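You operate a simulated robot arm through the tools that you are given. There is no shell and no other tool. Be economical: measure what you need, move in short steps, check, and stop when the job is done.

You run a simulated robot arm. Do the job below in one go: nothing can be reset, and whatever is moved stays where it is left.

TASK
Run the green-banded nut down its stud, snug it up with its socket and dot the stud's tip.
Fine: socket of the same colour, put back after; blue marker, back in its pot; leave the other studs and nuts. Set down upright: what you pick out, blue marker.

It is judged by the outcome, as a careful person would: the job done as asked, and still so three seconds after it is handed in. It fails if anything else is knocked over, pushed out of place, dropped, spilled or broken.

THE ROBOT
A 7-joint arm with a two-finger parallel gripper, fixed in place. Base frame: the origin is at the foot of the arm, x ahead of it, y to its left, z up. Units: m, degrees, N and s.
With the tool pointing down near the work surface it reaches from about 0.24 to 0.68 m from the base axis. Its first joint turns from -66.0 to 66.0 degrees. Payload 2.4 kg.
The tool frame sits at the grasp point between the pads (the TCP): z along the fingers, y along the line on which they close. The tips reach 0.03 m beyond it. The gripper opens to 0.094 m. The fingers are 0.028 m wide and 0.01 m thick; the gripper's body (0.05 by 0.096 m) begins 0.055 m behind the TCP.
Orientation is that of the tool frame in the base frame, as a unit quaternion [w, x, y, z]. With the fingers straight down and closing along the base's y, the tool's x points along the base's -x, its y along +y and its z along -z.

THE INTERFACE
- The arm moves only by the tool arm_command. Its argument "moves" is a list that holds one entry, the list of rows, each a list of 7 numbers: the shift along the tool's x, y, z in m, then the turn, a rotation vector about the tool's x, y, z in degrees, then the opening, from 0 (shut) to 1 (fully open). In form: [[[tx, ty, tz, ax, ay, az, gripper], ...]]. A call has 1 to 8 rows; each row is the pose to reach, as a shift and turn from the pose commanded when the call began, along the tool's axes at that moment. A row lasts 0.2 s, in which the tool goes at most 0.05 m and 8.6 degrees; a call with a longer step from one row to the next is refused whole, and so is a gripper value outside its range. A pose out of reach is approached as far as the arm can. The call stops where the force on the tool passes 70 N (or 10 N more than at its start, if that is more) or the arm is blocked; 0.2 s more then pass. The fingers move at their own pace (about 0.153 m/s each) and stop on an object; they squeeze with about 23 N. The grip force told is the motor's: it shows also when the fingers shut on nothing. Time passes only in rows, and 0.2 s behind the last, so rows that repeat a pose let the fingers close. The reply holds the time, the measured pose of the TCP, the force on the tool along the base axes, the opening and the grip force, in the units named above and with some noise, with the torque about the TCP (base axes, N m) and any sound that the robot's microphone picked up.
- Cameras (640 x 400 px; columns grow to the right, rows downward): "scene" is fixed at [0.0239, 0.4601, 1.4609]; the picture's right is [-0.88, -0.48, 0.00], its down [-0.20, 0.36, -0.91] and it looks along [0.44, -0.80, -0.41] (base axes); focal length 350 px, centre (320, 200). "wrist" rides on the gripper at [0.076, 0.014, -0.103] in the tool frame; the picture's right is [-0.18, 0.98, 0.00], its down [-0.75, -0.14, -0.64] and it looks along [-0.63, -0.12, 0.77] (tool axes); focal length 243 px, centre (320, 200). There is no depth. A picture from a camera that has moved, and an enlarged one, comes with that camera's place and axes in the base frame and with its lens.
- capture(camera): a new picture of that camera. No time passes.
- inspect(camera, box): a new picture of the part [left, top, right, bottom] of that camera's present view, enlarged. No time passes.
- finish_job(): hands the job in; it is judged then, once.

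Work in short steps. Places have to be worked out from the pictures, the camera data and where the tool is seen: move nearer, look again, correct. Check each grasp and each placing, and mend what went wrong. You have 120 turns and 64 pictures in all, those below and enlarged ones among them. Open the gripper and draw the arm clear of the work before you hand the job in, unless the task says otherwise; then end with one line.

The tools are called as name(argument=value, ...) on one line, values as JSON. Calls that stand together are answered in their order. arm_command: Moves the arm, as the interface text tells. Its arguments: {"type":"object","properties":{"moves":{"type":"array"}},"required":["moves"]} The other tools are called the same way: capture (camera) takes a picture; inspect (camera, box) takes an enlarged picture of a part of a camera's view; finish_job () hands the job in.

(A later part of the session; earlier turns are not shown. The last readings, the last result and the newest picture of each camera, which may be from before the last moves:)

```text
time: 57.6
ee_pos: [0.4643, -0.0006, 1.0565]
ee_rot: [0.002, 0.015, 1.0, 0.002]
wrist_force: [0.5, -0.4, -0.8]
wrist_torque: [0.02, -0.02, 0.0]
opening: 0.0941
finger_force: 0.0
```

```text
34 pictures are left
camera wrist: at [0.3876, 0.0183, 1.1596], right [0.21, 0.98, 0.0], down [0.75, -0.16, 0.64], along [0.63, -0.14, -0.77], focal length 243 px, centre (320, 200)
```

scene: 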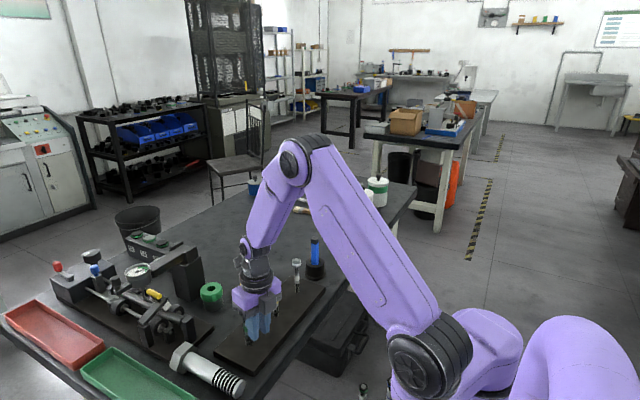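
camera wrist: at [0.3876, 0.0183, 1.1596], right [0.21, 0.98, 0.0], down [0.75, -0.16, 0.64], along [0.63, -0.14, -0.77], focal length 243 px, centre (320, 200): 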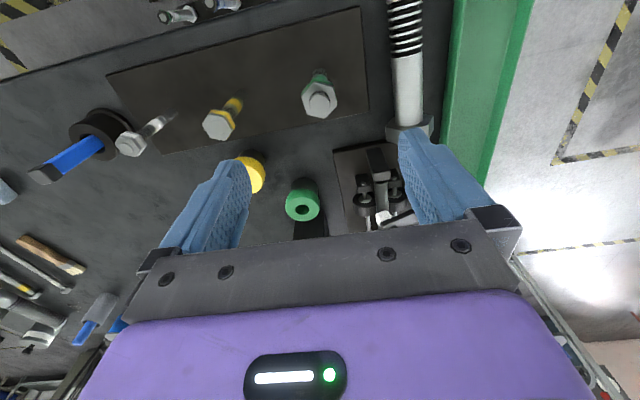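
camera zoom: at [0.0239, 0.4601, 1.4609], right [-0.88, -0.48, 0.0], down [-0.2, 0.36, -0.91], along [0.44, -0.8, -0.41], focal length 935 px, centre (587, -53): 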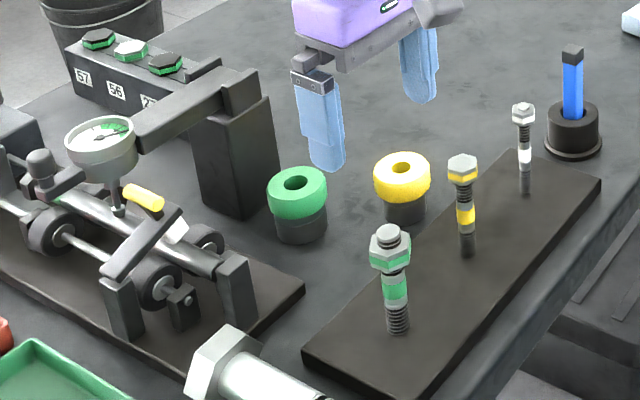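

Nut seated low with the tip proud, and all else is undisturbed. Now I move over the green socket at ≈(0.638, -0.067), stopping high for a look.

arm_command(moves=[[[-0.04, -0.015, 0.0, 0, 0, -0.5, 1], [-0.08, -0.03, 0.0, 0, 0, -1, 1], [-0.12, -0.045, 0.0, 0, 0, -1.7, 1], [-0.15, -0.055, 0.01, 0, 0, -1.7, 1], [-0.162, -0.06, 0.04, 0, 0, -1.7, 1]]])

capture(camera="wrist")

inspect(camera="scene", box=[140, 200, 300, 320])

```text
time: 58.8
ee_pos: [0.6233, -0.0655, 1.018]
ee_rot: [0.001, 0.002, 1.0, 0.001]
wrist_force: [0.9, -0.4, 0.5]
wrist_torque: [-0.02, -0.01, 0.02]
opening: 0.0943
finger_force: 0.0
```

```text
33 pictures are left
camera wrist: at [0.5465, -0.0499, 1.1208], right [0.19, 0.98, 0.0], down [0.75, -0.14, 0.64], along [0.63, -0.12, -0.77], focal length 243 px, centre (320, 200)
```

wrist: 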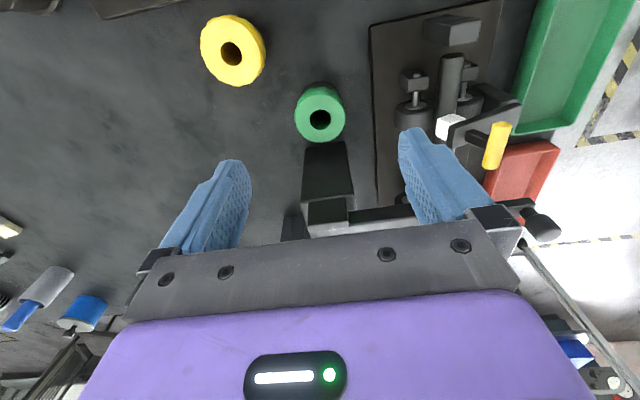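

```text
3.33 times, centred on (220, 260) of scene
camera zoom: at [0.0239, 0.4601, 1.4609], right [-0.88, -0.48, 0.0], down [-0.2, 0.36, -0.91], along [0.44, -0.8, -0.41], focal length 1168 px, centre (653, 0)
```

zoom: 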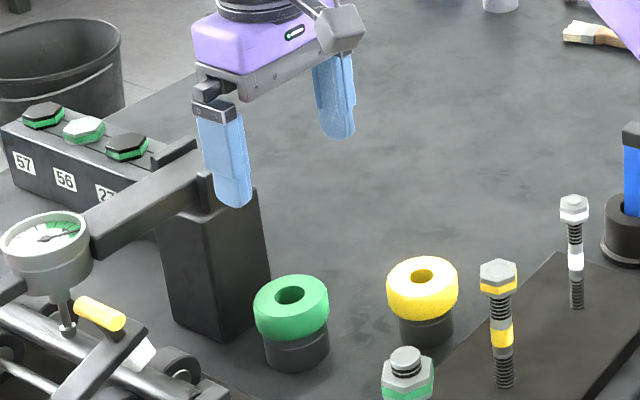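

Socket centre ≈(0.644, -0.069), top ≈0.857. The black post face is at x≈0.70, so the body clears it. I line up and lower to just above the ring.

arm_command(moves=[[[-0.02, -0.0035, 0.0, 0, 0, 0, 1], [-0.02, -0.0035, 0.04, 0, 0, 0, 1], [-0.02, -0.0035, 0.08, 0, 0, 0, 1], [-0.02, -0.0035, 0.1, 0, 0, 0, 1]]])

capture(camera="wrist")

```text
time: 59.8
ee_pos: [0.6428, -0.0675, 0.9163]
ee_rot: [0.001, 0.002, 1.0, 0.001]
wrist_force: [0.1, -0.8, -0.2]
wrist_torque: [0.02, 0.0, 0.01]
opening: 0.0939
finger_force: 0.0
```

```text
31 pictures are left
camera wrist: at [0.5667, -0.0517, 1.0192], right [0.19, 0.98, 0.0], down [0.75, -0.14, 0.64], along [0.63, -0.12, -0.77], focal length 243 px, centre (320, 200)
```

wrist: 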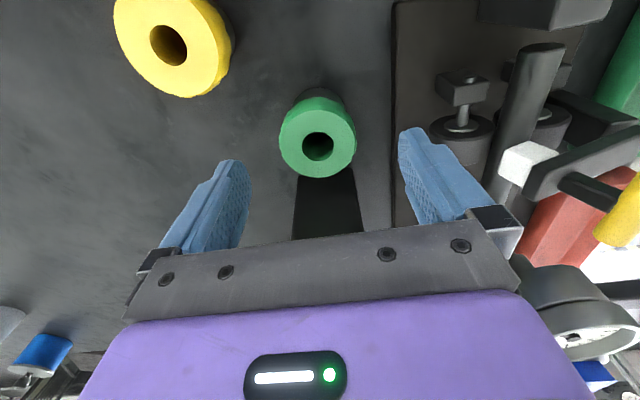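

Ring is centred at (0.643, -0.068). Lower to z≈0.846 and close on the ring.

arm_command(moves=[[[0, 0, 0.03, 0, 0, 0, 1], [0, 0, 0.055, 0, 0, 0, 1], [0, 0, 0.07, 0, 0, 0, 1], [0, 0, 0.07, 0, 0, 0, 0.4], [0, 0, 0.07, 0, 0, 0, 0.4], [0, 0, 0.07, 0, 0, 0, 0.4]]])

capture(camera="wrist")

```text
time: 61.2
ee_pos: [0.6432, -0.0683, 0.8466]
ee_rot: [0.0, 0.003, 1.0, 0.001]
wrist_force: [1.2, -1.0, -0.2]
wrist_torque: [0.02, -0.01, -0.01]
opening: 0.0601
finger_force: 23.3
```

```text
30 pictures are left
camera wrist: at [0.5666, -0.0525, 0.9499], right [0.19, 0.98, 0.0], down [0.75, -0.14, 0.64], along [0.63, -0.12, -0.77], focal length 243 px, centre (320, 200)
```

wrist: 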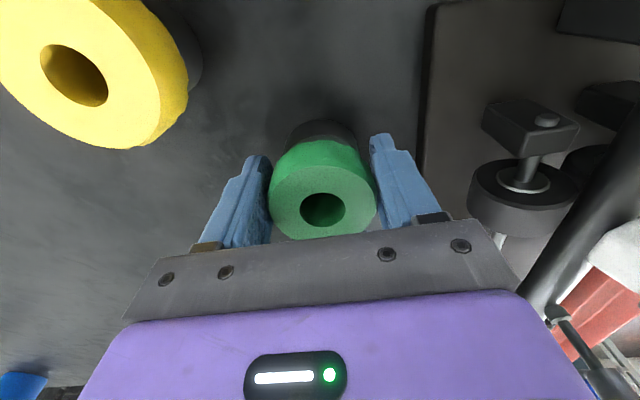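

Socket gripped (60 mm). Lift straight up.

arm_command(moves=[[[0, 0, -0.03, 0, 0, 0, 0.4], [0, 0, -0.07, 0, 0, 0, 0.4], [0, 0, -0.11, 0, 0, 0, 0.4], [0, 0, -0.15, 0, 0, 0, 0.4], [0.03, 0, -0.17, 0, 0, -3, 0.4], [0.07, 0.01, -0.17, 0, 0, -10, 0.4]]])

capture(camera="scene")

```text
time: 62.6
ee_pos: [0.5753, -0.0562, 1.017]
ee_rot: [0.001, -0.085, 0.996, 0.001]
wrist_force: [0.0, 0.1, -3.0]
wrist_torque: [-0.01, -0.01, -0.02]
opening: 0.06
finger_force: 23.2
```

```text
29 pictures are left
```

scene: 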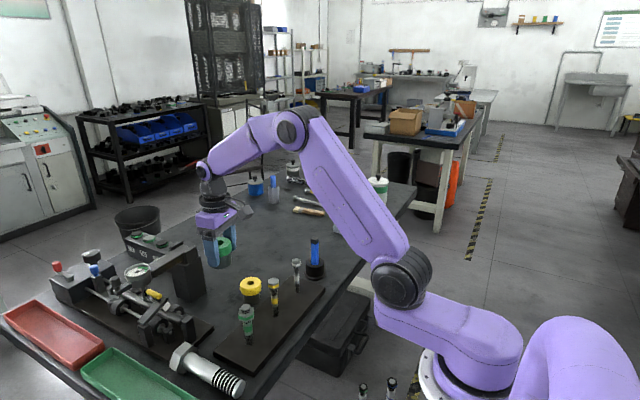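

Socket is held. Move it over the nut while turning counter-clockwise to prepare a clockwise stroke.

arm_command(moves=[[[0.013, 0.01, 0, 0, 0, -8.5, 0.4], [0.026, 0.02, 0, 0, 0, -17, 0.4], [0.04, 0.03, 0, 0, 0, -25.5, 0.4], [0.054, 0.04, 0, 0, 0, -34, 0.4], [0.067, 0.05, 0, 0, 0, -42.5, 0.4], [0.08, 0.06, 0, 0, 0, -51, 0.4], [0.09, 0.067, 0, 0, 0, -59.5, 0.4], [0.0992, 0.0741, 0, 0, 0, -68, 0.4]]])

arm_command(moves=[[[0, 0, 0, 0, 0, -8.5, 0.4], [0, 0, 0, 0, 0, -17, 0.4], [0, 0, 0, 0, 0, -25.5, 0.4], [0, 0, 0, 0, 0, -34, 0.4], [0, 0, 0, 0, 0, -42.5, 0.4], [0, 0, 0, 0, 0, -51, 0.4], [0, 0, 0, 0, 0, -54, 0.4]]])

inspect(camera="scene", box=[190, 220, 310, 360])

capture(camera="wrist")

```text
time: 64.4
ee_pos: [0.4626, -0.0006, 1.0175]
ee_rot: [0.002, -0.629, 0.777, 0.0]
wrist_force: [0.0, 0.6, -2.5]
wrist_torque: [-0.02, -0.03, -0.04]
opening: 0.0602
finger_force: 23.0
```

```text
time: 66.0
ee_pos: [0.4639, -0.0014, 1.017]
ee_rot: [-0.002, 0.914, -0.407, 0.0]
wrist_force: [0.5, 0.8, -3.3]
wrist_torque: [-0.01, -0.01, -0.01]
opening: 0.0603
finger_force: 23.0
```

```text
2.86 times, centred on (250, 290) of scene
camera zoom: at [0.024, 0.4601, 1.4609], right [-0.88, -0.48, 0.0], down [-0.2, 0.36, -0.91], along [0.44, -0.8, -0.41], focal length 1001 px, centre (520, -57)
```

zoom: 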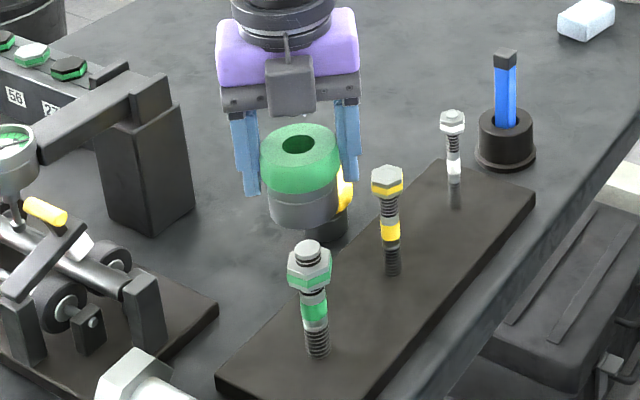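

```text
27 pictures are left
camera wrist: at [0.5036, -0.0668, 1.1196], right [-0.85, -0.52, 0.0], down [-0.4, 0.65, 0.64], along [-0.33, 0.55, -0.77], focal length 243 px, centre (320, 200)
```

wrist: 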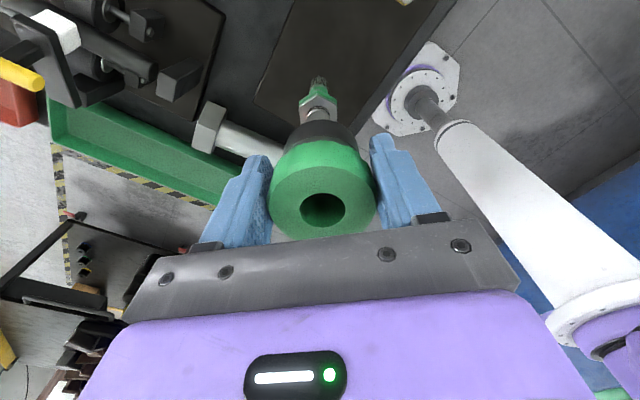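

Socket hangs centred above the nut. I trim the centring, descend, and approach contact slowly.

arm_command(moves=[[[0.0003, -0.0018, 0.02, 0, 0, 0, 0.4], [0.0003, -0.0018, 0.04, 0, 0, 0, 0.4], [0.0003, -0.0018, 0.05, 0, 0, 0, 0.4], [0.0003, -0.0018, 0.054, 0, 0, 0, 0.4], [0.0003, -0.0018, 0.057, 0, 0, 0, 0.4], [0.0003, -0.0018, 0.06, 0, 0, 0, 0.4], [0.0003, -0.0018, 0.062, 0, 0, 0, 0.4]]])

inspect(camera="scene", box=[210, 270, 290, 350])

```text
time: 67.6
ee_pos: [0.4659, 0.0005, 0.9555]
ee_rot: [-0.001, 0.913, -0.408, 0.002]
wrist_force: [-2.8, 0.9, 20.0]
wrist_torque: [0.13, 0.05, -0.05]
opening: 0.0603
finger_force: 22.6
```

```text
5.00 times, centred on (250, 310) of scene
camera zoom: at [0.0236, 0.4601, 1.4609], right [-0.88, -0.48, 0.0], down [-0.2, 0.36, -0.91], along [0.44, -0.8, -0.41], focal length 1752 px, centre (670, -350)
```

zoom: 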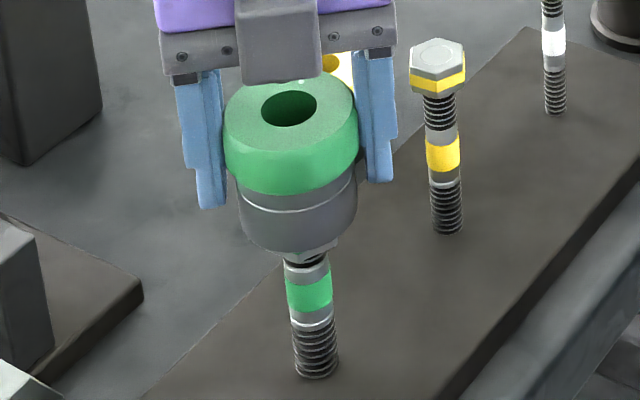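

Contact with the nut face (20 N), not engaged yet. I turn clockwise in small steps with light push so the hexes can find each other.

arm_command(moves=[[[0, 0, 0.0005, 0, 0, 5, 0.4], [0, 0, 0.0005, 0, 0, 10, 0.4], [0, 0, 0.0005, 0, 0, 15, 0.4], [0, 0, 0.0005, 0, 0, 20, 0.4], [0, 0, 0.001, 0, 0, 25, 0.4], [0, 0, 0.001, 0, 0, 30, 0.4]]])

```text
time: 69.0
ee_pos: [0.4641, -0.002, 0.9536]
ee_rot: [-0.001, 0.776, -0.631, 0.0]
wrist_force: [0.2, 0.1, -2.2]
wrist_torque: [-0.01, 0.02, -0.02]
opening: 0.0599
finger_force: 22.8
```

The contact force vanished, so the hexes probably aligned. I push down gently to see whether it slides on.

arm_command(moves=[[[0.0005, -0.0008, 0.003, 0, 0, 0, 0.4], [0.0005, -0.0008, 0.006, 0, 0, 0, 0.4], [0.0005, -0.0008, 0.009, 0, 0, 0, 0.4], [0.0005, -0.0008, 0.011, 0, 0, 0, 0.4]]])

inspect(camera="scene", box=[210, 270, 290, 350])

```text
time: 70.0
ee_pos: [0.4658, -0.001, 0.9443]
ee_rot: [0.0, 0.776, -0.63, 0.0]
wrist_force: [-8.7, 2.3, 18.5]
wrist_torque: [-0.06, 0.12, -0.01]
opening: 0.06
finger_force: 23.0
```

```text
5.00 times, centred on (250, 310) of scene
camera zoom: at [0.0234, 0.4602, 1.4609], right [-0.88, -0.48, 0.0], down [-0.2, 0.36, -0.91], along [0.44, -0.8, -0.41], focal length 1752 px, centre (670, -350)
```

zoom: 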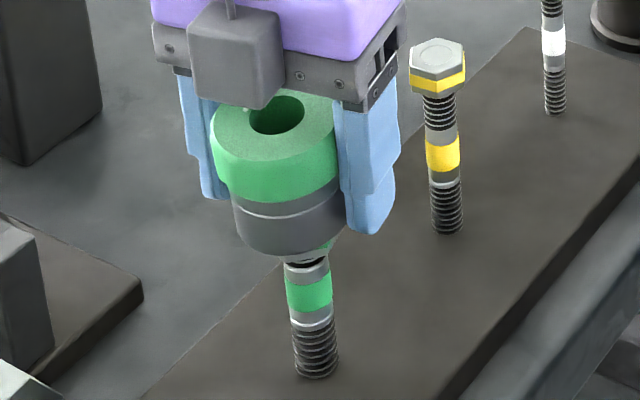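

The socket slid ≈10 mm onto the nut and bottomed. Now I turn clockwise, letting z follow, and watch the torque about z.

arm_command(moves=[[[0, 0, 0, 0, 0, 8.5, 0.4], [0, 0, 0, 0, 0, 17, 0.4], [0, 0, 0.0003, 0, 0, 25.5, 0.4], [0, 0, 0.0006, 0, 0, 34, 0.4], [0, 0, 0.0009, 0, 0, 42.5, 0.4]]])

arm_command(moves=[[[0, 0, 0.0003, 0, 0, 8.5, 0.4], [0, 0, 0.0006, 0, 0, 17, 0.4], [0, 0, 0.0009, 0, 0, 25.5, 0.4]]])

inspect(camera="scene", box=[210, 270, 290, 350])

```text
time: 71.2
ee_pos: [0.4658, -0.0003, 0.9426]
ee_rot: [0.001, -0.493, 0.87, 0.0]
wrist_force: [-5.2, 3.5, -4.4]
wrist_torque: [0.07, 0.1, 0.04]
opening: 0.0599
finger_force: 23.1
```

```text
time: 72.0
ee_pos: [0.4673, -0.0008, 0.9421]
ee_rot: [0.002, -0.289, 0.957, 0.001]
wrist_force: [-0.8, -0.7, 2.6]
wrist_torque: [0.06, 0.08, 0.02]
opening: 0.06
finger_force: 23.1
```

```text
5.00 times, centred on (250, 310) of scene
camera zoom: at [0.0239, 0.4601, 1.4609], right [-0.88, -0.48, 0.0], down [-0.2, 0.36, -0.91], along [0.44, -0.8, -0.41], focal length 1752 px, centre (670, -350)
```

zoom: 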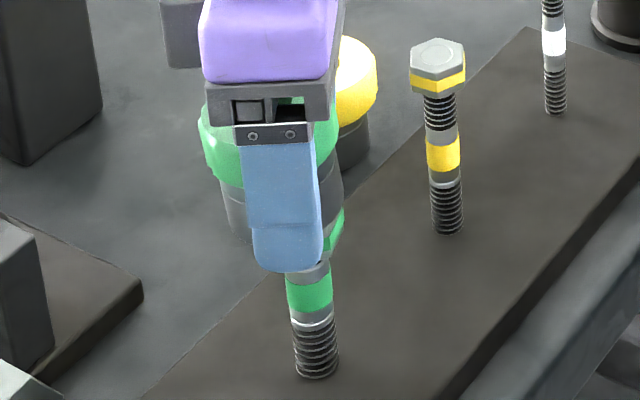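

Torque still low. Keep turning with z following.

arm_command(moves=[[[0, 0, 0.0005, 0, 0, 8.5, 0.4], [0, 0, 0.001, 0, 0, 17, 0.4], [0, 0, 0.0013, 0, 0, 25.5, 0.4], [0, 0, 0.0016, 0, 0, 34, 0.4]]])

arm_command(moves=[[[0, 0, 0.0003, 0, 0, 8.5, 0.4], [0, 0, 0.0006, 0, 0, 17, 0.4], [0, 0, 0.0009, 0, 0, 25.5, 0.4], [0, 0, 0.0012, 0, 0, 34, 0.4]]])

inspect(camera="scene", box=[210, 270, 290, 350])

```text
time: 73.0
ee_pos: [0.4655, -0.0023, 0.9398]
ee_rot: [0.001, 0.004, 1.0, 0.001]
wrist_force: [-8.0, -2.0, 12.5]
wrist_torque: [0.22, 0.09, 0.03]
opening: 0.0603
finger_force: 22.9
```

```text
time: 74.0
ee_pos: [0.4656, -0.0005, 0.9392]
ee_rot: [-0.001, 0.296, 0.955, 0.001]
wrist_force: [-8.8, 0.9, 5.8]
wrist_torque: [-0.05, 0.11, 0.06]
opening: 0.06
finger_force: 22.7
```

```text
5.00 times, centred on (250, 310) of scene
camera zoom: at [0.0236, 0.4601, 1.4609], right [-0.88, -0.48, 0.0], down [-0.2, 0.36, -0.91], along [0.44, -0.8, -0.41], focal length 1752 px, centre (670, -350)
```

zoom: 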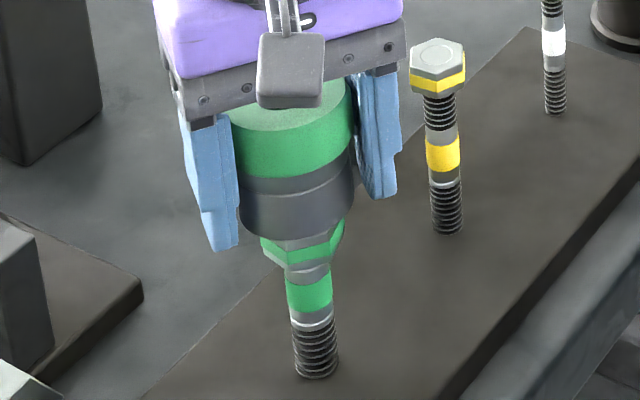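

The nut has moved below the last thread and sits near the green band. No torque rise yet, so I keep turning.

arm_command(moves=[[[0, 0, 0.0005, 0, 0, 8.5, 0.4], [0, 0, 0.001, 0, 0, 17, 0.4], [0, 0, 0.0014, 0, 0, 25.5, 0.4], [0, 0, 0.0018, 0, 0, 34, 0.4], [0, 0, 0.0021, 0, 0, 42.5, 0.4], [0, 0, 0.0024, 0, 0, 51, 0.4]]])

arm_command(moves=[[[0, 0, 0.0003, 0, 0, 8.5, 0.4], [0, 0, 0.0006, 0, 0, 17, 0.4], [0, 0, 0.0009, 0, 0, 25.5, 0.4], [0, 0, 0.0012, 0, 0, 34, 0.4], [0, 0, 0.0015, 0, 0, 42.5, 0.4]]])

inspect(camera="scene", box=[210, 270, 290, 350])

```text
time: 75.4
ee_pos: [0.4662, -0.0013, 0.9369]
ee_rot: [0.0, 0.678, 0.735, 0.0]
wrist_force: [-11.5, 2.0, 12.5]
wrist_torque: [-0.01, 0.22, 0.03]
opening: 0.0599
finger_force: 22.6
```

```text
time: 76.6
ee_pos: [0.4668, -0.0013, 0.9351]
ee_rot: [-0.001, 0.898, 0.439, 0.002]
wrist_force: [-0.7, 3.6, -0.4]
wrist_torque: [0.06, 0.0, 0.01]
opening: 0.06
finger_force: 23.4
```

```text
5.00 times, centred on (250, 310) of scene
camera zoom: at [0.0239, 0.4602, 1.4609], right [-0.88, -0.48, 0.0], down [-0.2, 0.36, -0.91], along [0.44, -0.8, -0.41], focal length 1752 px, centre (670, -350)
```

zoom: 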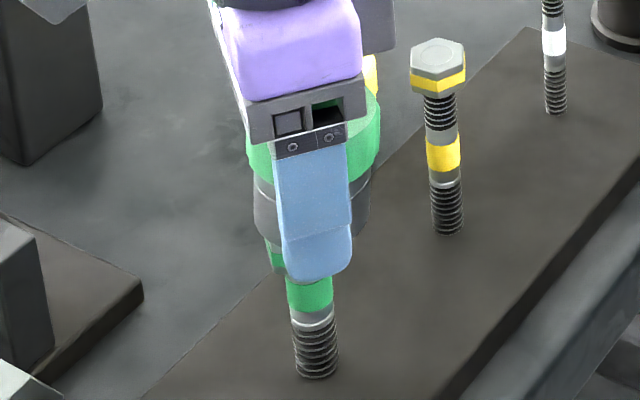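

Still free. Continue to ≈163°.

arm_command(moves=[[[0, 0, 0.0006, 0, 0, 8.5, 0.4], [0, 0, 0.0012, 0, 0, 17, 0.4], [0, 0, 0.0018, 0, 0, 25.5, 0.4], [0, 0, 0.0022, 0, 0, 34, 0.4]]])

inspect(camera="scene", box=[210, 270, 290, 350])

capture(camera="wrist")

```text
time: 77.6
ee_pos: [0.4672, -0.0004, 0.9322]
ee_rot: [0.0, 0.988, 0.157, 0.001]
wrist_force: [-5.4, -1.8, 14.8]
wrist_torque: [0.23, 0.37, 0.06]
opening: 0.0603
finger_force: 23.2
```

```text
5.00 times, centred on (250, 310) of scene
camera zoom: at [0.0236, 0.4601, 1.4609], right [-0.88, -0.48, 0.0], down [-0.2, 0.36, -0.91], along [0.44, -0.8, -0.41], focal length 1752 px, centre (670, -350)
```

zoom: 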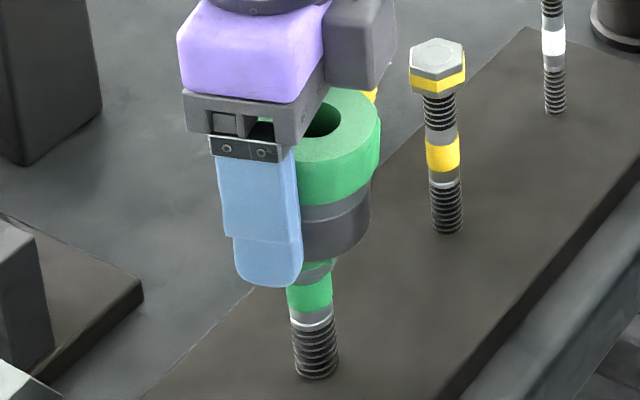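

```text
20 pictures are left
camera wrist: at [0.5421, 0.0095, 1.0359], right [0.13, -0.99, 0.0], down [-0.76, -0.1, 0.64], along [-0.63, -0.08, -0.77], focal length 243 px, centre (320, 200)
```

wrist: 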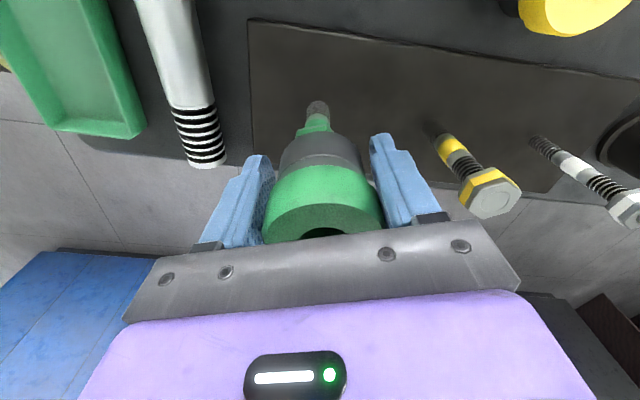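

The socket has pitched slightly in the grip. I open so it settles square on the nut, then swing back for another stroke.

arm_command(moves=[[[0, 0, 0, 0, 0, 0, 0.85], [0, 0, 0, 0, 0, 0, 0.85], [0, 0, 0, 0, 0, 0, 0.85], [0, 0, 0, 0, 0, -8.5, 0.85], [0, 0, 0, 0, 0, -17, 0.85], [0, 0, 0, 0, 0, -25.5, 0.85], [0, 0, 0, 0, 0, -34, 0.85], [0, 0, 0, 0, 0, -42.5, 0.85]]])

capture(camera="wrist")

```text
time: 79.4
ee_pos: [0.4662, -0.0007, 0.9319]
ee_rot: [0.001, 0.862, 0.506, 0.001]
wrist_force: [0.2, -0.1, -0.6]
wrist_torque: [0.0, 0.0, 0.0]
opening: 0.0798
finger_force: 0.2
```

```text
19 pictures are left
camera wrist: at [0.5146, 0.0596, 1.0355], right [0.77, -0.64, 0.0], down [-0.49, -0.59, 0.64], along [-0.41, -0.49, -0.77], focal length 243 px, centre (320, 200)
```

wrist: 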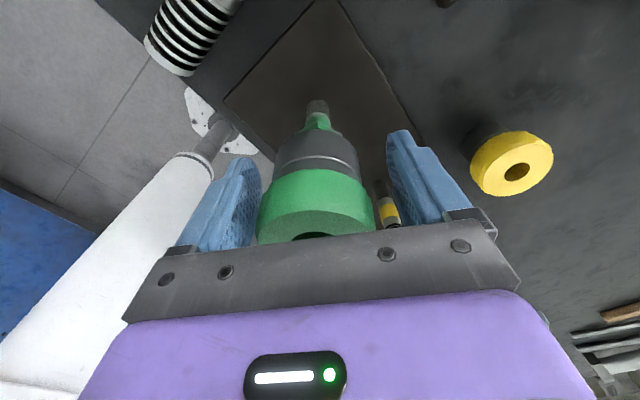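

I need to know whether the socket stands square on the nut, so I check the scene view.

inspect(camera="scene", box=[210, 270, 290, 350])

```text
5.00 times, centred on (250, 310) of scene
camera zoom: at [0.0239, 0.4601, 1.4609], right [-0.88, -0.48, 0.0], down [-0.2, 0.36, -0.91], along [0.44, -0.8, -0.41], focal length 1752 px, centre (670, -350)
```

zoom: 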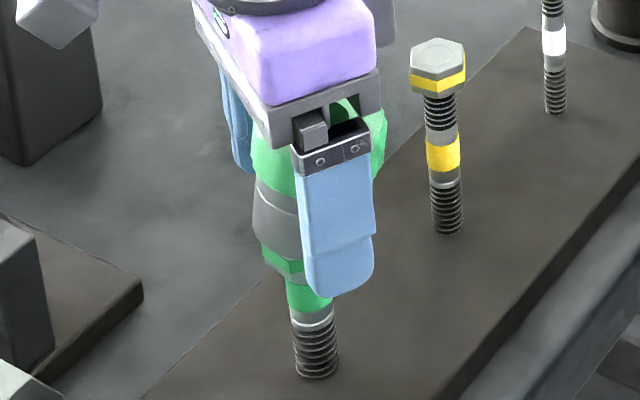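

The socket is leaning ≈10° toward −x−y and only partly on the nut. I swing the open fingers round so they will close along the lean direction and square it up.

arm_command(moves=[[[0, 0, -0.003, 0, 0, -8.5, 1], [0, 0, -0.006, 0, 0, -17, 1], [0, 0, -0.006, 0, 0, -25.5, 1], [0, 0, -0.006, 0, 0, -34, 1], [0, 0, -0.006, 0, 0, -42.5, 1], [0, 0, -0.006, 0, 0, -51, 1], [0, 0, -0.006, 0, 0, -59.5, 1], [0, 0, -0.006, 0, 0, -68, 1]]])

arm_command(moves=[[[0, 0, 0, 0, 0, -8.5, 1], [0, 0, 0, 0, 0, -17, 1], [0, 0, 0, 0, 0, -25.5, 1], [0, 0, 0, 0, 0, -34, 1], [0, 0, 0, 0, 0, -42.5, 1], [0, 0, 0, 0, 0, -51, 1], [0, 0, 0, 0, 0, -59.5, 1], [0, 0, 0, 0, 0, -68, 1]]])

arm_command(moves=[[[0, 0, 0, 0, 0, -8.5, 1], [0, 0, 0, 0, 0, -17, 1], [0, 0, 0, 0, 0, -25.5, 1], [0, 0, 0, 0, 0, -34, 1], [0, 0, 0, 0, 0, -42.5, 1], [0, 0, 0, 0, 0, -51, 1], [0, 0, 0, 0, 0, -59.5, 1], [0, 0, 0, 0, 0, -68, 1]]])

arm_command(moves=[[[0, 0, 0, 0, 0, -8.5, 1], [0, 0, 0, 0, 0, -17, 1], [0, 0, 0, 0, 0, -25.5, 1], [0, 0, 0, 0, 0, -30, 1]]])

capture(camera="wrist")

inspect(camera="scene", box=[210, 270, 290, 350])

```text
time: 81.2
ee_pos: [0.4671, -0.0001, 0.9374]
ee_rot: [0.0, 0.432, 0.902, 0.001]
wrist_force: [1.2, 0.1, -0.2]
wrist_torque: [-0.02, 0.0, 0.01]
opening: 0.0939
finger_force: 0.2
```

```text
time: 83.0
ee_pos: [0.4663, -0.0014, 0.9379]
ee_rot: [0.001, -0.148, 0.989, 0.0]
wrist_force: [-0.8, 0.2, -0.9]
wrist_torque: [0.01, 0.01, -0.01]
opening: 0.0937
finger_force: 0.1
```

```text
time: 84.8
ee_pos: [0.4657, -0.0007, 0.9385]
ee_rot: [0.002, -0.675, 0.738, 0.001]
wrist_force: [-0.1, 0.3, 0.8]
wrist_torque: [0.01, 0.04, -0.01]
opening: 0.094
finger_force: 0.0
```

```text
time: 85.8
ee_pos: [0.4663, -0.0014, 0.9389]
ee_rot: [-0.001, 0.843, -0.538, 0.001]
wrist_force: [0.1, -0.7, 0.5]
wrist_torque: [0.0, 0.0, 0.05]
opening: 0.0937
finger_force: 0.0
```

```text
17 pictures are left
camera wrist: at [0.4836, -0.0754, 1.0411], right [-0.97, -0.25, 0.0], down [-0.19, 0.74, 0.64], along [-0.16, 0.62, -0.77], focal length 243 px, centre (320, 200)
```

wrist: 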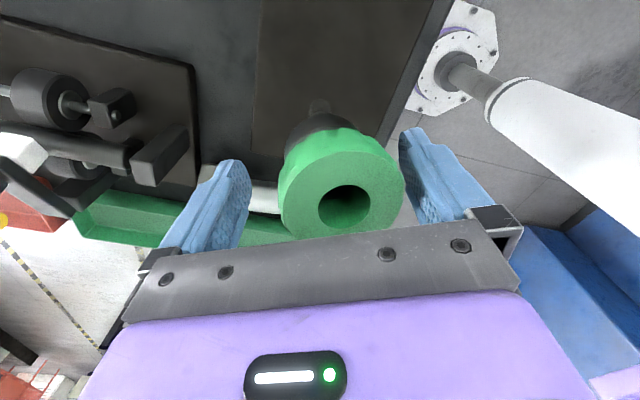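

```text
5.00 times, centred on (250, 310) of scene
camera zoom: at [0.0239, 0.4601, 1.4609], right [-0.88, -0.48, 0.0], down [-0.2, 0.36, -0.91], along [0.44, -0.8, -0.41], focal length 1752 px, centre (670, -350)
```

zoom: 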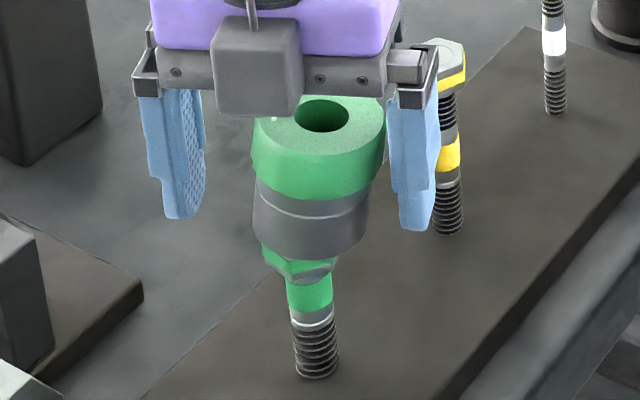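

Confirmed lean to the scene's right, with the fingers now in that plane. I centre on the stud axis and close to square the socket.

arm_command(moves=[[[-0.0017, 0.0003, 0, 0, 0, 0, 1], [-0.0017, 0.0003, 0, 0, 0, 0, 0.8], [-0.0017, 0.0003, 0, 0, 0, 0, 0.7], [-0.0017, 0.0003, 0, 0, 0, 0, 0.6], [-0.0017, 0.0003, 0, 0, 0, 0, 0.4], [-0.0017, 0.0003, 0, 0, 0, 0, 0.4], [-0.0017, 0.0003, 0, 0, 0, 0, 0.4]]])

inspect(camera="scene", box=[210, 270, 290, 350])

```text
time: 87.4
ee_pos: [0.4652, -0.001, 0.9383]
ee_rot: [-0.001, 0.842, -0.539, 0.001]
wrist_force: [-0.1, -0.7, 0.0]
wrist_torque: [-0.02, 0.04, -0.03]
opening: 0.0579
finger_force: 22.7
```

```text
5.00 times, centred on (250, 310) of scene
camera zoom: at [0.024, 0.4601, 1.4609], right [-0.88, -0.48, 0.0], down [-0.2, 0.36, -0.91], along [0.44, -0.8, -0.41], focal length 1752 px, centre (670, -350)
```

zoom: 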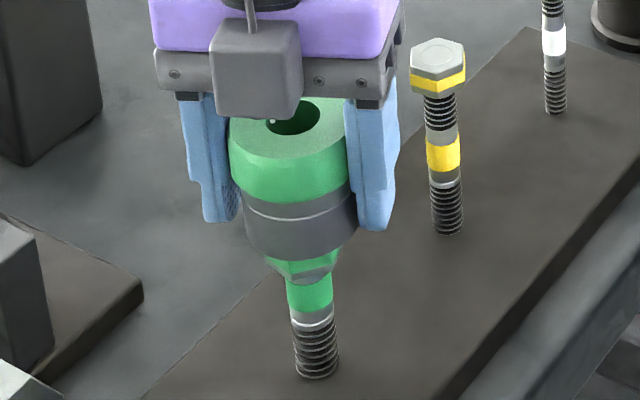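

Squared up. Press down gently to seat it fully on the nut.

arm_command(moves=[[[0, 0.0, 0.002, 0, 0, 0, 0.4], [0, 0, 0.004, 0, 0, 0, 0.4], [0, 0, 0.006, 0, 0, 0, 0.4]]])

```text
time: 88.2
ee_pos: [0.4657, 0.0001, 0.9332]
ee_rot: [-0.001, 0.842, -0.539, 0.001]
wrist_force: [-4.5, -2.0, 20.7]
wrist_torque: [-0.22, 0.16, -0.01]
opening: 0.058
finger_force: 22.5
```

Pressing at 20 N. Turn clockwise in place now, watching Tz and Fz.

arm_command(moves=[[[0, 0, 0, 0, 0, 8.5, 0.4], [0, 0, 0, 0, 0, 17, 0.4], [0, 0, 0, 0, 0, 25.5, 0.4], [0, 0, 0, 0, 0, 34, 0.4]]])

inspect(camera="scene", box=[210, 270, 290, 350])

```text
time: 89.2
ee_pos: [0.4652, -0.0007, 0.9317]
ee_rot: [0.001, -0.647, 0.763, 0.0]
wrist_force: [0.5, -0.2, -1.1]
wrist_torque: [0.0, 0.01, 0.0]
opening: 0.0578
finger_force: 22.9
```

```text
5.00 times, centred on (250, 310) of scene
camera zoom: at [0.024, 0.4601, 1.4609], right [-0.88, -0.48, 0.0], down [-0.2, 0.36, -0.91], along [0.44, -0.8, -0.41], focal length 1752 px, centre (670, -350)
```

zoom: 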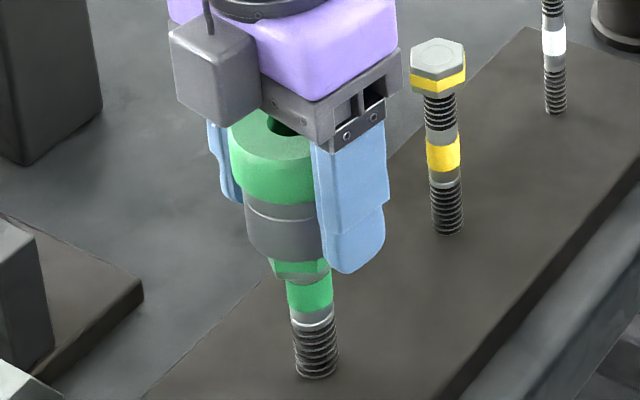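

The load dropped, so the hexes have aligned. Push down to slide fully on.

arm_command(moves=[[[0, 0.0, 0.003, 0, 0, 0, 0.4], [0, 0, 0.006, 0, 0, 0, 0.4], [0, 0, 0.009, 0, 0, 0, 0.4], [0, 0, 0.012, 0, 0, 0, 0.4]]])

```text
time: 90.2
ee_pos: [0.4661, -0.0001, 0.9201]
ee_rot: [0.001, -0.648, 0.762, 0.0]
wrist_force: [-4.3, 1.6, 21.0]
wrist_torque: [-0.13, 0.2, 0.03]
opening: 0.058
finger_force: 23.0
```

Slid another ≈12 mm. Turn clockwise 68° and watch torque.

arm_command(moves=[[[0, 0, 0, 0, 0, 8.5, 0.4], [0, 0, 0, 0, 0, 17, 0.4], [0, 0, 0.0, 0, 0, 25.5, 0.4], [0, 0, 0, 0, 0, 34, 0.4], [0, 0, 0, 0, 0, 42.5, 0.4]]])

inspect(camera="scene", box=[210, 270, 290, 350])

```text
time: 91.4
ee_pos: [0.4657, 0.0005, 0.9198]
ee_rot: [0.001, -0.326, 0.945, 0.0]
wrist_force: [8.9, -1.0, -12.0]
wrist_torque: [-0.02, -0.1, 0.16]
opening: 0.0581
finger_force: 22.6
```

```text
5.00 times, centred on (250, 310) of scene
camera zoom: at [0.0244, 0.4601, 1.4609], right [-0.88, -0.48, 0.0], down [-0.2, 0.36, -0.91], along [0.44, -0.8, -0.41], focal length 1752 px, centre (670, -350)
```

zoom: 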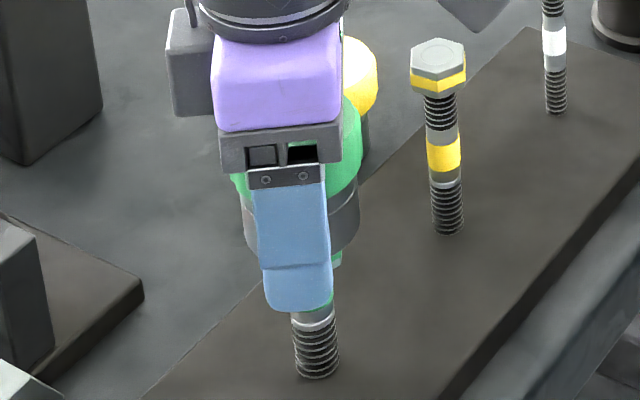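

Torque has started to rise (0.16 N·m) with a downward pull, so the socket is now driving the nut. Continue in short steps.

arm_command(moves=[[[0, 0, 0.0007, 0, 0, 8.5, 0.4], [0, 0, 0.001, 0, 0, 17, 0.4], [0, 0, 0.0013, 0, 0, 25.5, 0.4]]])

arm_command(moves=[[[0, 0, 0.0003, 0, 0, 8.5, 0.4], [0, 0, 0.0006, 0, 0, 17, 0.4], [0, 0, 0.0009, 0, 0, 25.5, 0.4]]])

```text
time: 92.2
ee_pos: [0.4648, 0.0003, 0.9194]
ee_rot: [0.0, -0.109, 0.994, 0.001]
wrist_force: [-3.2, -1.8, 8.2]
wrist_torque: [-0.09, 0.02, 0.17]
opening: 0.0572
finger_force: 23.2
```

```text
time: 93.0
ee_pos: [0.4662, -0.0001, 0.9191]
ee_rot: [0.002, 0.112, 0.994, 0.001]
wrist_force: [5.7, 0.4, 2.8]
wrist_torque: [-0.02, -0.06, 0.14]
opening: 0.0573
finger_force: 22.4
```

Torque steady at ≈0.15. Another 51°, then a look.

arm_command(moves=[[[0, 0, 0.0003, 0, 0, 8.5, 0.4], [0, 0, 0.0006, 0, 0, 17, 0.4], [0, 0, 0.0009, 0, 0, 25.5, 0.4], [0, 0, 0.0012, 0, 0, 34, 0.4], [0, 0, 0.0015, 0, 0, 42.5, 0.4], [0, 0, 0.0018, 0, 0, 51, 0.4]]])

inspect(camera="scene", box=[210, 270, 290, 350])

```text
time: 94.4
ee_pos: [0.4656, -0.0008, 0.9157]
ee_rot: [0.0, 0.529, 0.848, 0.001]
wrist_force: [-1.6, 2.3, 4.1]
wrist_torque: [-0.05, 0.0, 0.2]
opening: 0.0575
finger_force: 23.1
```

```text
5.00 times, centred on (250, 310) of scene
camera zoom: at [0.0239, 0.4602, 1.4609], right [-0.88, -0.48, 0.0], down [-0.2, 0.36, -0.91], along [0.44, -0.8, -0.41], focal length 1752 px, centre (670, -350)
```

zoom: 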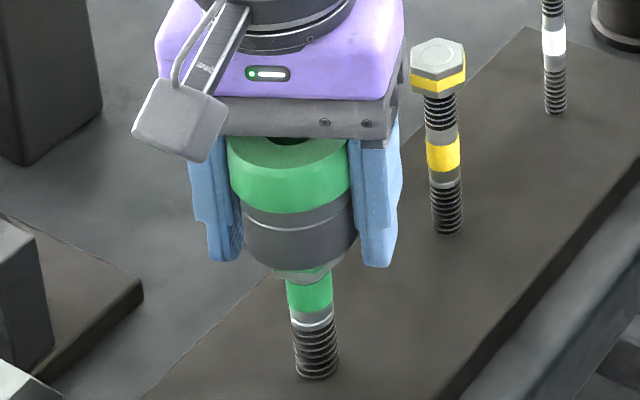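

Fz stays near zero while z follows, so the nut may still be advancing under load. Continue and watch for a clear torque rise.

arm_command(moves=[[[0, 0, 0.0003, 0, 0, 8.5, 0.4], [0, 0, 0.0006, 0, 0, 17, 0.4], [0, 0, 0.0009, 0, 0, 25.5, 0.4], [0, 0, 0.0012, 0, 0, 34, 0.4]]])

arm_command(moves=[[[0, 0, 0.0003, 0, 0, 8.5, 0.4], [0, 0, 0.0006, 0, 0, 17, 0.4], [0, 0, 0.0009, 0, 0, 25.5, 0.4], [0, 0, 0.0012, 0, 0, 34, 0.4]]])

```text
time: 95.4
ee_pos: [0.4655, 0.0008, 0.9145]
ee_rot: [0.0, 0.754, 0.657, 0.001]
wrist_force: [-1.2, 1.5, 2.1]
wrist_torque: [-0.01, -0.04, 0.14]
opening: 0.0579
finger_force: 22.8
```

```text
time: 96.4
ee_pos: [0.4649, 0.0003, 0.9145]
ee_rot: [0.0, 0.913, 0.408, 0.002]
wrist_force: [4.2, 3.6, 3.4]
wrist_torque: [0.01, -0.04, 0.17]
opening: 0.0576
finger_force: 22.7
```

Need to tell whether the nut is advancing or the fingers are slipping on the ring, so I look again.

inspect(camera="scene", box=[225, 300, 275, 350])

```text
8.00 times, centred on (250, 325) of scene
camera zoom: at [0.024, 0.4602, 1.4609], right [-0.88, -0.48, 0.0], down [-0.2, 0.36, -0.91], along [0.44, -0.8, -0.41], focal length 2804 px, centre (880, -800)
```

zoom: 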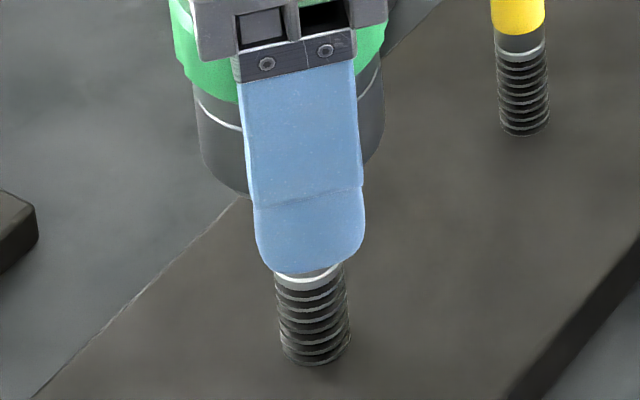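

The finger blocks the view, but the fingers have clearly crept down the socket and no longer hold the ring squarely. I open, raise to ring height, regrip and turn again to feel the true torque.

arm_command(moves=[[[0, 0, 0, 0, 0, 0, 0.8], [0, 0, 0, 0, 0, 0, 0.8], [0, 0, -0.01, 0, 0, -8.5, 0.8], [0, 0, -0.018, 0, 0, -17, 0.8], [0, 0, -0.018, 0, 0, -25.5, 0.8], [0, 0, -0.018, 0, 0, -34, 0.8], [0, 0, -0.018, 0, 0, -42.5, 0.8], [0, 0, -0.018, 0, 0, -51, 0.8]]])

arm_command(moves=[[[0, 0, 0, 0, 0, -8.5, 0.8], [0, 0, 0, 0, 0, -17, 0.8], [0, 0, 0, 0, 0, -25.5, 0.8], [0, 0, 0, 0, 0, -34, 0.8], [0, 0, 0, 0, 0, -34, 0.4], [0, 0, 0, 0, 0, -34, 0.4], [0, 0, 0, 0, 0, -34, 0.4]]])

inspect(camera="scene", box=[210, 270, 290, 350])

```text
time: 98.2
ee_pos: [0.4652, -0.0001, 0.9308]
ee_rot: [0.0, 0.646, 0.763, 0.002]
wrist_force: [-0.3, 0.4, 0.8]
wrist_torque: [-0.01, 0.01, 0.01]
opening: 0.0752
finger_force: 0.0
```

```text
time: 99.8
ee_pos: [0.4651, 0.0003, 0.9313]
ee_rot: [0.001, 0.397, 0.918, 0.0]
wrist_force: [0.6, -1.0, 2.4]
wrist_torque: [-0.05, 0.02, 0.0]
opening: 0.0578
finger_force: 23.0
```

```text
5.00 times, centred on (250, 310) of scene
camera zoom: at [0.0239, 0.4601, 1.4609], right [-0.88, -0.48, 0.0], down [-0.2, 0.36, -0.91], along [0.44, -0.8, -0.41], focal length 1752 px, centre (670, -350)
```

zoom: 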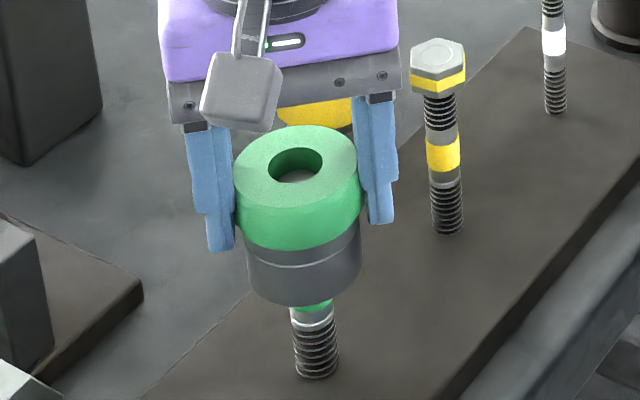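

The socket dropped fully onto the nut when released, with the stud tip visible in the bore. I lower 6 mm to hold the ring centrally, regrip, and turn.

arm_command(moves=[[[0, 0, 0, 0, 0, 0, 0.8], [0, 0, 0.006, 0, 0, 0, 0.8], [0, 0, 0.006, 0, 0, 0, 0.4], [0, 0, 0.006, 0, 0, 0, 0.4], [0, 0, 0.006, 0, 0, 0, 0.4], [0, 0, 0.006, 0, 0, 8.5, 0.4], [0, 0, 0.006, 0, 0, 17, 0.4]]])

arm_command(moves=[[[0, 0, 0, 0, 0, 8.5, 0.4], [0, 0, 0, 0, 0, 17, 0.4], [0, 0, 0, 0, 0, 25.5, 0.4]]])

```text
time: 101.4
ee_pos: [0.4641, -0.0006, 0.9262]
ee_rot: [0.0, 0.529, 0.848, 0.001]
wrist_force: [-0.9, -2.5, 2.2]
wrist_torque: [-0.13, 0.06, 0.13]
opening: 0.0571
finger_force: 22.7
```

```text
time: 102.2
ee_pos: [0.4649, -0.001, 0.9252]
ee_rot: [0.001, 0.704, 0.71, 0.001]
wrist_force: [0.0, 1.4, -0.6]
wrist_torque: [-0.07, 0.08, 0.16]
opening: 0.0577
finger_force: 22.9
```

Torque now at 0.16. I turn further to see whether it climbs.

arm_command(moves=[[[0, 0, 0, 0, 0, 8.5, 0.4], [0, 0, 0, 0, 0, 17, 0.4], [0, 0, 0.0, 0, 0, 25.5, 0.4], [0, 0, 0, 0, 0, 34, 0.4]]])

inspect(camera="wrist", box=[230, 120, 410, 250])

```text
time: 103.2
ee_pos: [0.4644, 0.0007, 0.9264]
ee_rot: [-0.001, 0.881, 0.473, 0.001]
wrist_force: [1.5, -0.1, -1.0]
wrist_torque: [-0.06, 0.03, 0.17]
opening: 0.058
finger_force: 22.5
```

```text
3.08 times, centred on (320, 185) of wrist
camera zoom: at [0.5181, 0.0571, 1.0289], right [0.72, -0.7, 0.0], down [-0.53, -0.55, 0.64], along [-0.45, -0.46, -0.77], focal length 746 px, centre (320, 246)
```

zoom: 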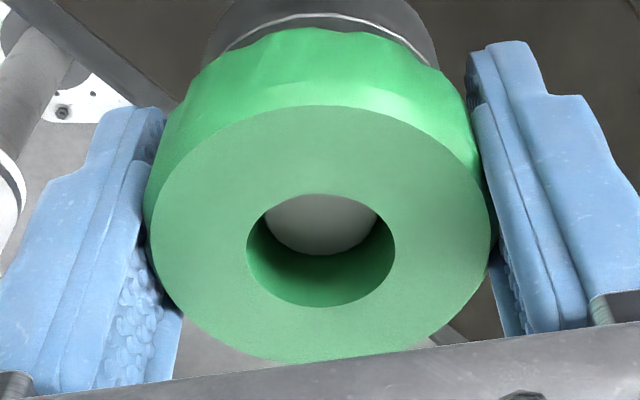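

Turning 76° with no z-pull and a constant 0.17 N·m suggests the fingers are slipping on the fluted ring against a tight nut. I lift the socket off and check the nut.

arm_command(moves=[[[0, 0, -0.015, 0, 0, 0, 0.4], [0, 0, -0.03, 0, 0, 0, 0.4], [0, 0, -0.045, 0, 0, 0, 0.4], [0, 0, -0.065, 0, 0, 0, 0.4], [0, 0, -0.09, 0, 0, 0, 0.4]]])

inspect(camera="scene", box=[210, 260, 290, 350])

```text
time: 104.4
ee_pos: [0.4653, -0.0004, 1.0158]
ee_rot: [0.0, 0.88, 0.475, 0.001]
wrist_force: [-0.1, 0.0, -2.8]
wrist_torque: [0.0, 0.02, -0.02]
opening: 0.0573
finger_force: 23.1
```

```text
4.44 times, centred on (250, 305) of scene
camera zoom: at [0.024, 0.4601, 1.4609], right [-0.88, -0.48, 0.0], down [-0.2, 0.36, -0.91], along [0.44, -0.8, -0.41], focal length 1558 px, centre (631, -267)
```

zoom: 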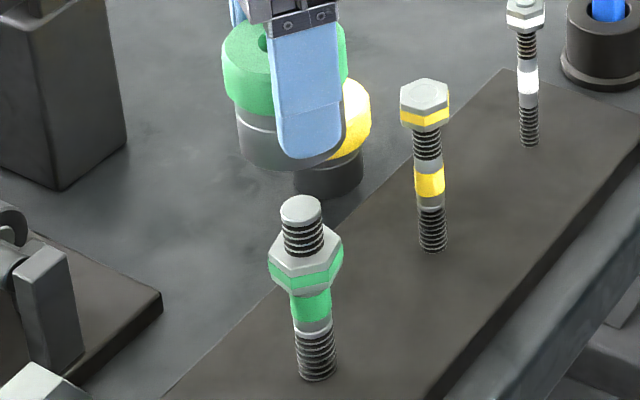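

The nut is seated hard on its band collar, with about three threads and the tip proud. It did not move over the last ≈280° of turning, so it's snug. Now I carry the socket back to its place.

arm_command(moves=[[[0.0025, 0.0115, 0, 0, 0, -8.5, 0.4], [0.005, 0.023, 0, 0, 0, -17, 0.4], [0.0075, 0.035, 0, 0, 0, -25.5, 0.4], [0.01, 0.0465, 0, 0, 0, -34, 0.4], [0.0125, 0.058, 0, 0, 0, -42.5, 0.4], [0.015, 0.07, 0, 0, 0, -51, 0.4], [0.018, 0.0815, 0, 0, 0, -59.5, 0.4], [0.0205, 0.0931, 0, 0, 0, -68, 0.4]]])

arm_command(moves=[[[-0.01, 0.0067, 0, 0, 0, -7, 0.4], [-0.02, 0.0135, 0, 0, 0, -14, 0.4], [-0.03, 0.02, 0, 0, 0, -21, 0.4], [-0.04, 0.027, 0, 0, 0, -28, 0.4], [-0.05, 0.0335, 0, 0, 0, -35, 0.4], [-0.06, 0.041, 0, 0, 0, -42, 0.4], [-0.07, 0.048, 0, 0, 0, -49, 0.4], [-0.0785, 0.0538, 0, 0, 0, -55.3, 0.4]]])

capture(camera="wrist")

```text
time: 106.2
ee_pos: [0.5535, -0.033, 1.0156]
ee_rot: [0.001, 0.462, 0.887, 0.001]
wrist_force: [0.0, 0.0, -2.2]
wrist_torque: [-0.02, 0.02, -0.01]
opening: 0.0576
finger_force: 22.5
```

```text
time: 108.0
ee_pos: [0.6427, -0.068, 1.0161]
ee_rot: [0.001, -0.003, 1.0, 0.001]
wrist_force: [-0.2, -0.3, -3.0]
wrist_torque: [0.01, 0.02, -0.01]
opening: 0.0575
finger_force: 23.3
```

```text
7 pictures are left
camera wrist: at [0.5658, -0.0525, 1.1184], right [0.18, 0.98, 0.0], down [0.75, -0.14, 0.64], along [0.63, -0.12, -0.77], focal length 243 px, centre (320, 200)
```

wrist: 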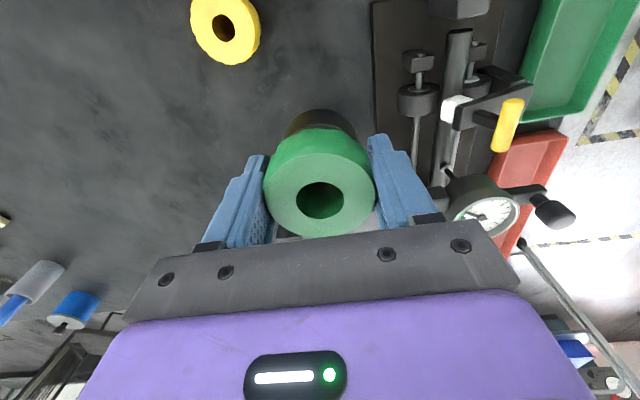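

Upright and over its spot. Lower quickly to just above the table, then slowly to feel contact.

arm_command(moves=[[[0, 0, 0.04, 0, 0, 0, 0.4], [0, 0, 0.08, 0, 0, 0, 0.4], [0, 0, 0.12, 0, 0, 0, 0.4], [0, 0, 0.15, 0, 0, 0, 0.4], [0, 0, 0.16, 0, 0, 0, 0.4]]])

arm_command(moves=[[[0, 0, 0.003, 0, 0, 0, 0.4], [0, 0, 0.006, 0, 0, 0, 0.4], [0, 0, 0.008, 0, 0, 0, 0.4]]])

```text
time: 109.2
ee_pos: [0.6423, -0.0682, 0.8568]
ee_rot: [0.002, -0.001, 1.0, 0.0]
wrist_force: [-0.5, 0.3, -2.9]
wrist_torque: [-0.01, -0.01, 0.01]
opening: 0.0575
finger_force: 22.5
```

```text
time: 110.0
ee_pos: [0.643, -0.068, 0.8495]
ee_rot: [0.001, 0.0, 1.0, 0.001]
wrist_force: [0.5, -0.4, -2.3]
wrist_torque: [0.0, 0.0, -0.01]
opening: 0.0577
finger_force: 23.1
```

No contact yet. Continue down in 1 to 2 mm steps.

arm_command(moves=[[[0, 0, 0.001, 0, 0, 0, 0.4], [0, 0, 0.002, 0, 0, 0, 0.4], [0, 0, 0.003, 0, 0, 0, 0.4]]])

```text
time: 110.8
ee_pos: [0.6434, -0.0677, 0.8472]
ee_rot: [0.001, -0.001, 1.0, 0.001]
wrist_force: [-5.3, 0.1, 12.1]
wrist_torque: [-0.16, 0.56, -0.07]
opening: 0.0575
finger_force: 22.4
```

Contact (12 N). Release and rise straight up, then check the socket is standing.

arm_command(moves=[[[0, 0, -0.001, 0, 0, 0, 0.7], [0, 0, -0.001, 0, 0, 0, 0.9], [0, 0, -0.001, 0, 0, 0, 0.9], [0, 0, -0.03, 0, 0, 0, 0.9], [0, 0, -0.07, 0, 0, 0, 0.9], [0, 0, -0.11, 0, 0, 0, 0.9], [0, 0, -0.15, 0, 0, 0, 0.9], [0.03, 0, -0.19, 0, 0, 0, 0.9]]])

capture(camera="wrist")

```text
time: 112.6
ee_pos: [0.6122, -0.0674, 1.0339]
ee_rot: [-0.001, 0.0, 1.0, 0.001]
wrist_force: [0.7, -0.1, 0.2]
wrist_torque: [0.01, 0.0, -0.03]
opening: 0.0847
finger_force: 0.1
```

```text
6 pictures are left
camera wrist: at [0.5346, -0.0511, 1.1364], right [0.18, 0.98, 0.0], down [0.75, -0.14, 0.64], along [0.63, -0.12, -0.77], focal length 243 px, centre (320, 200)
```

wrist: 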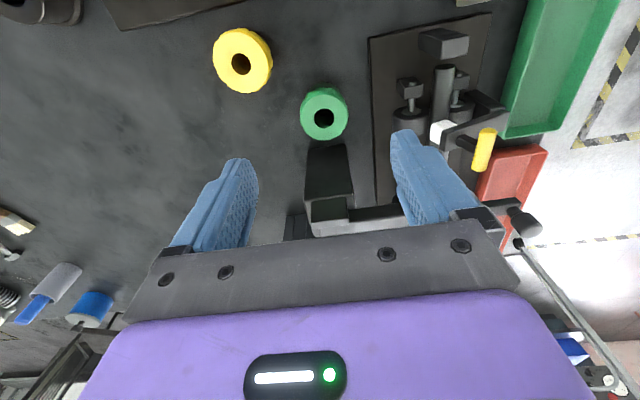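

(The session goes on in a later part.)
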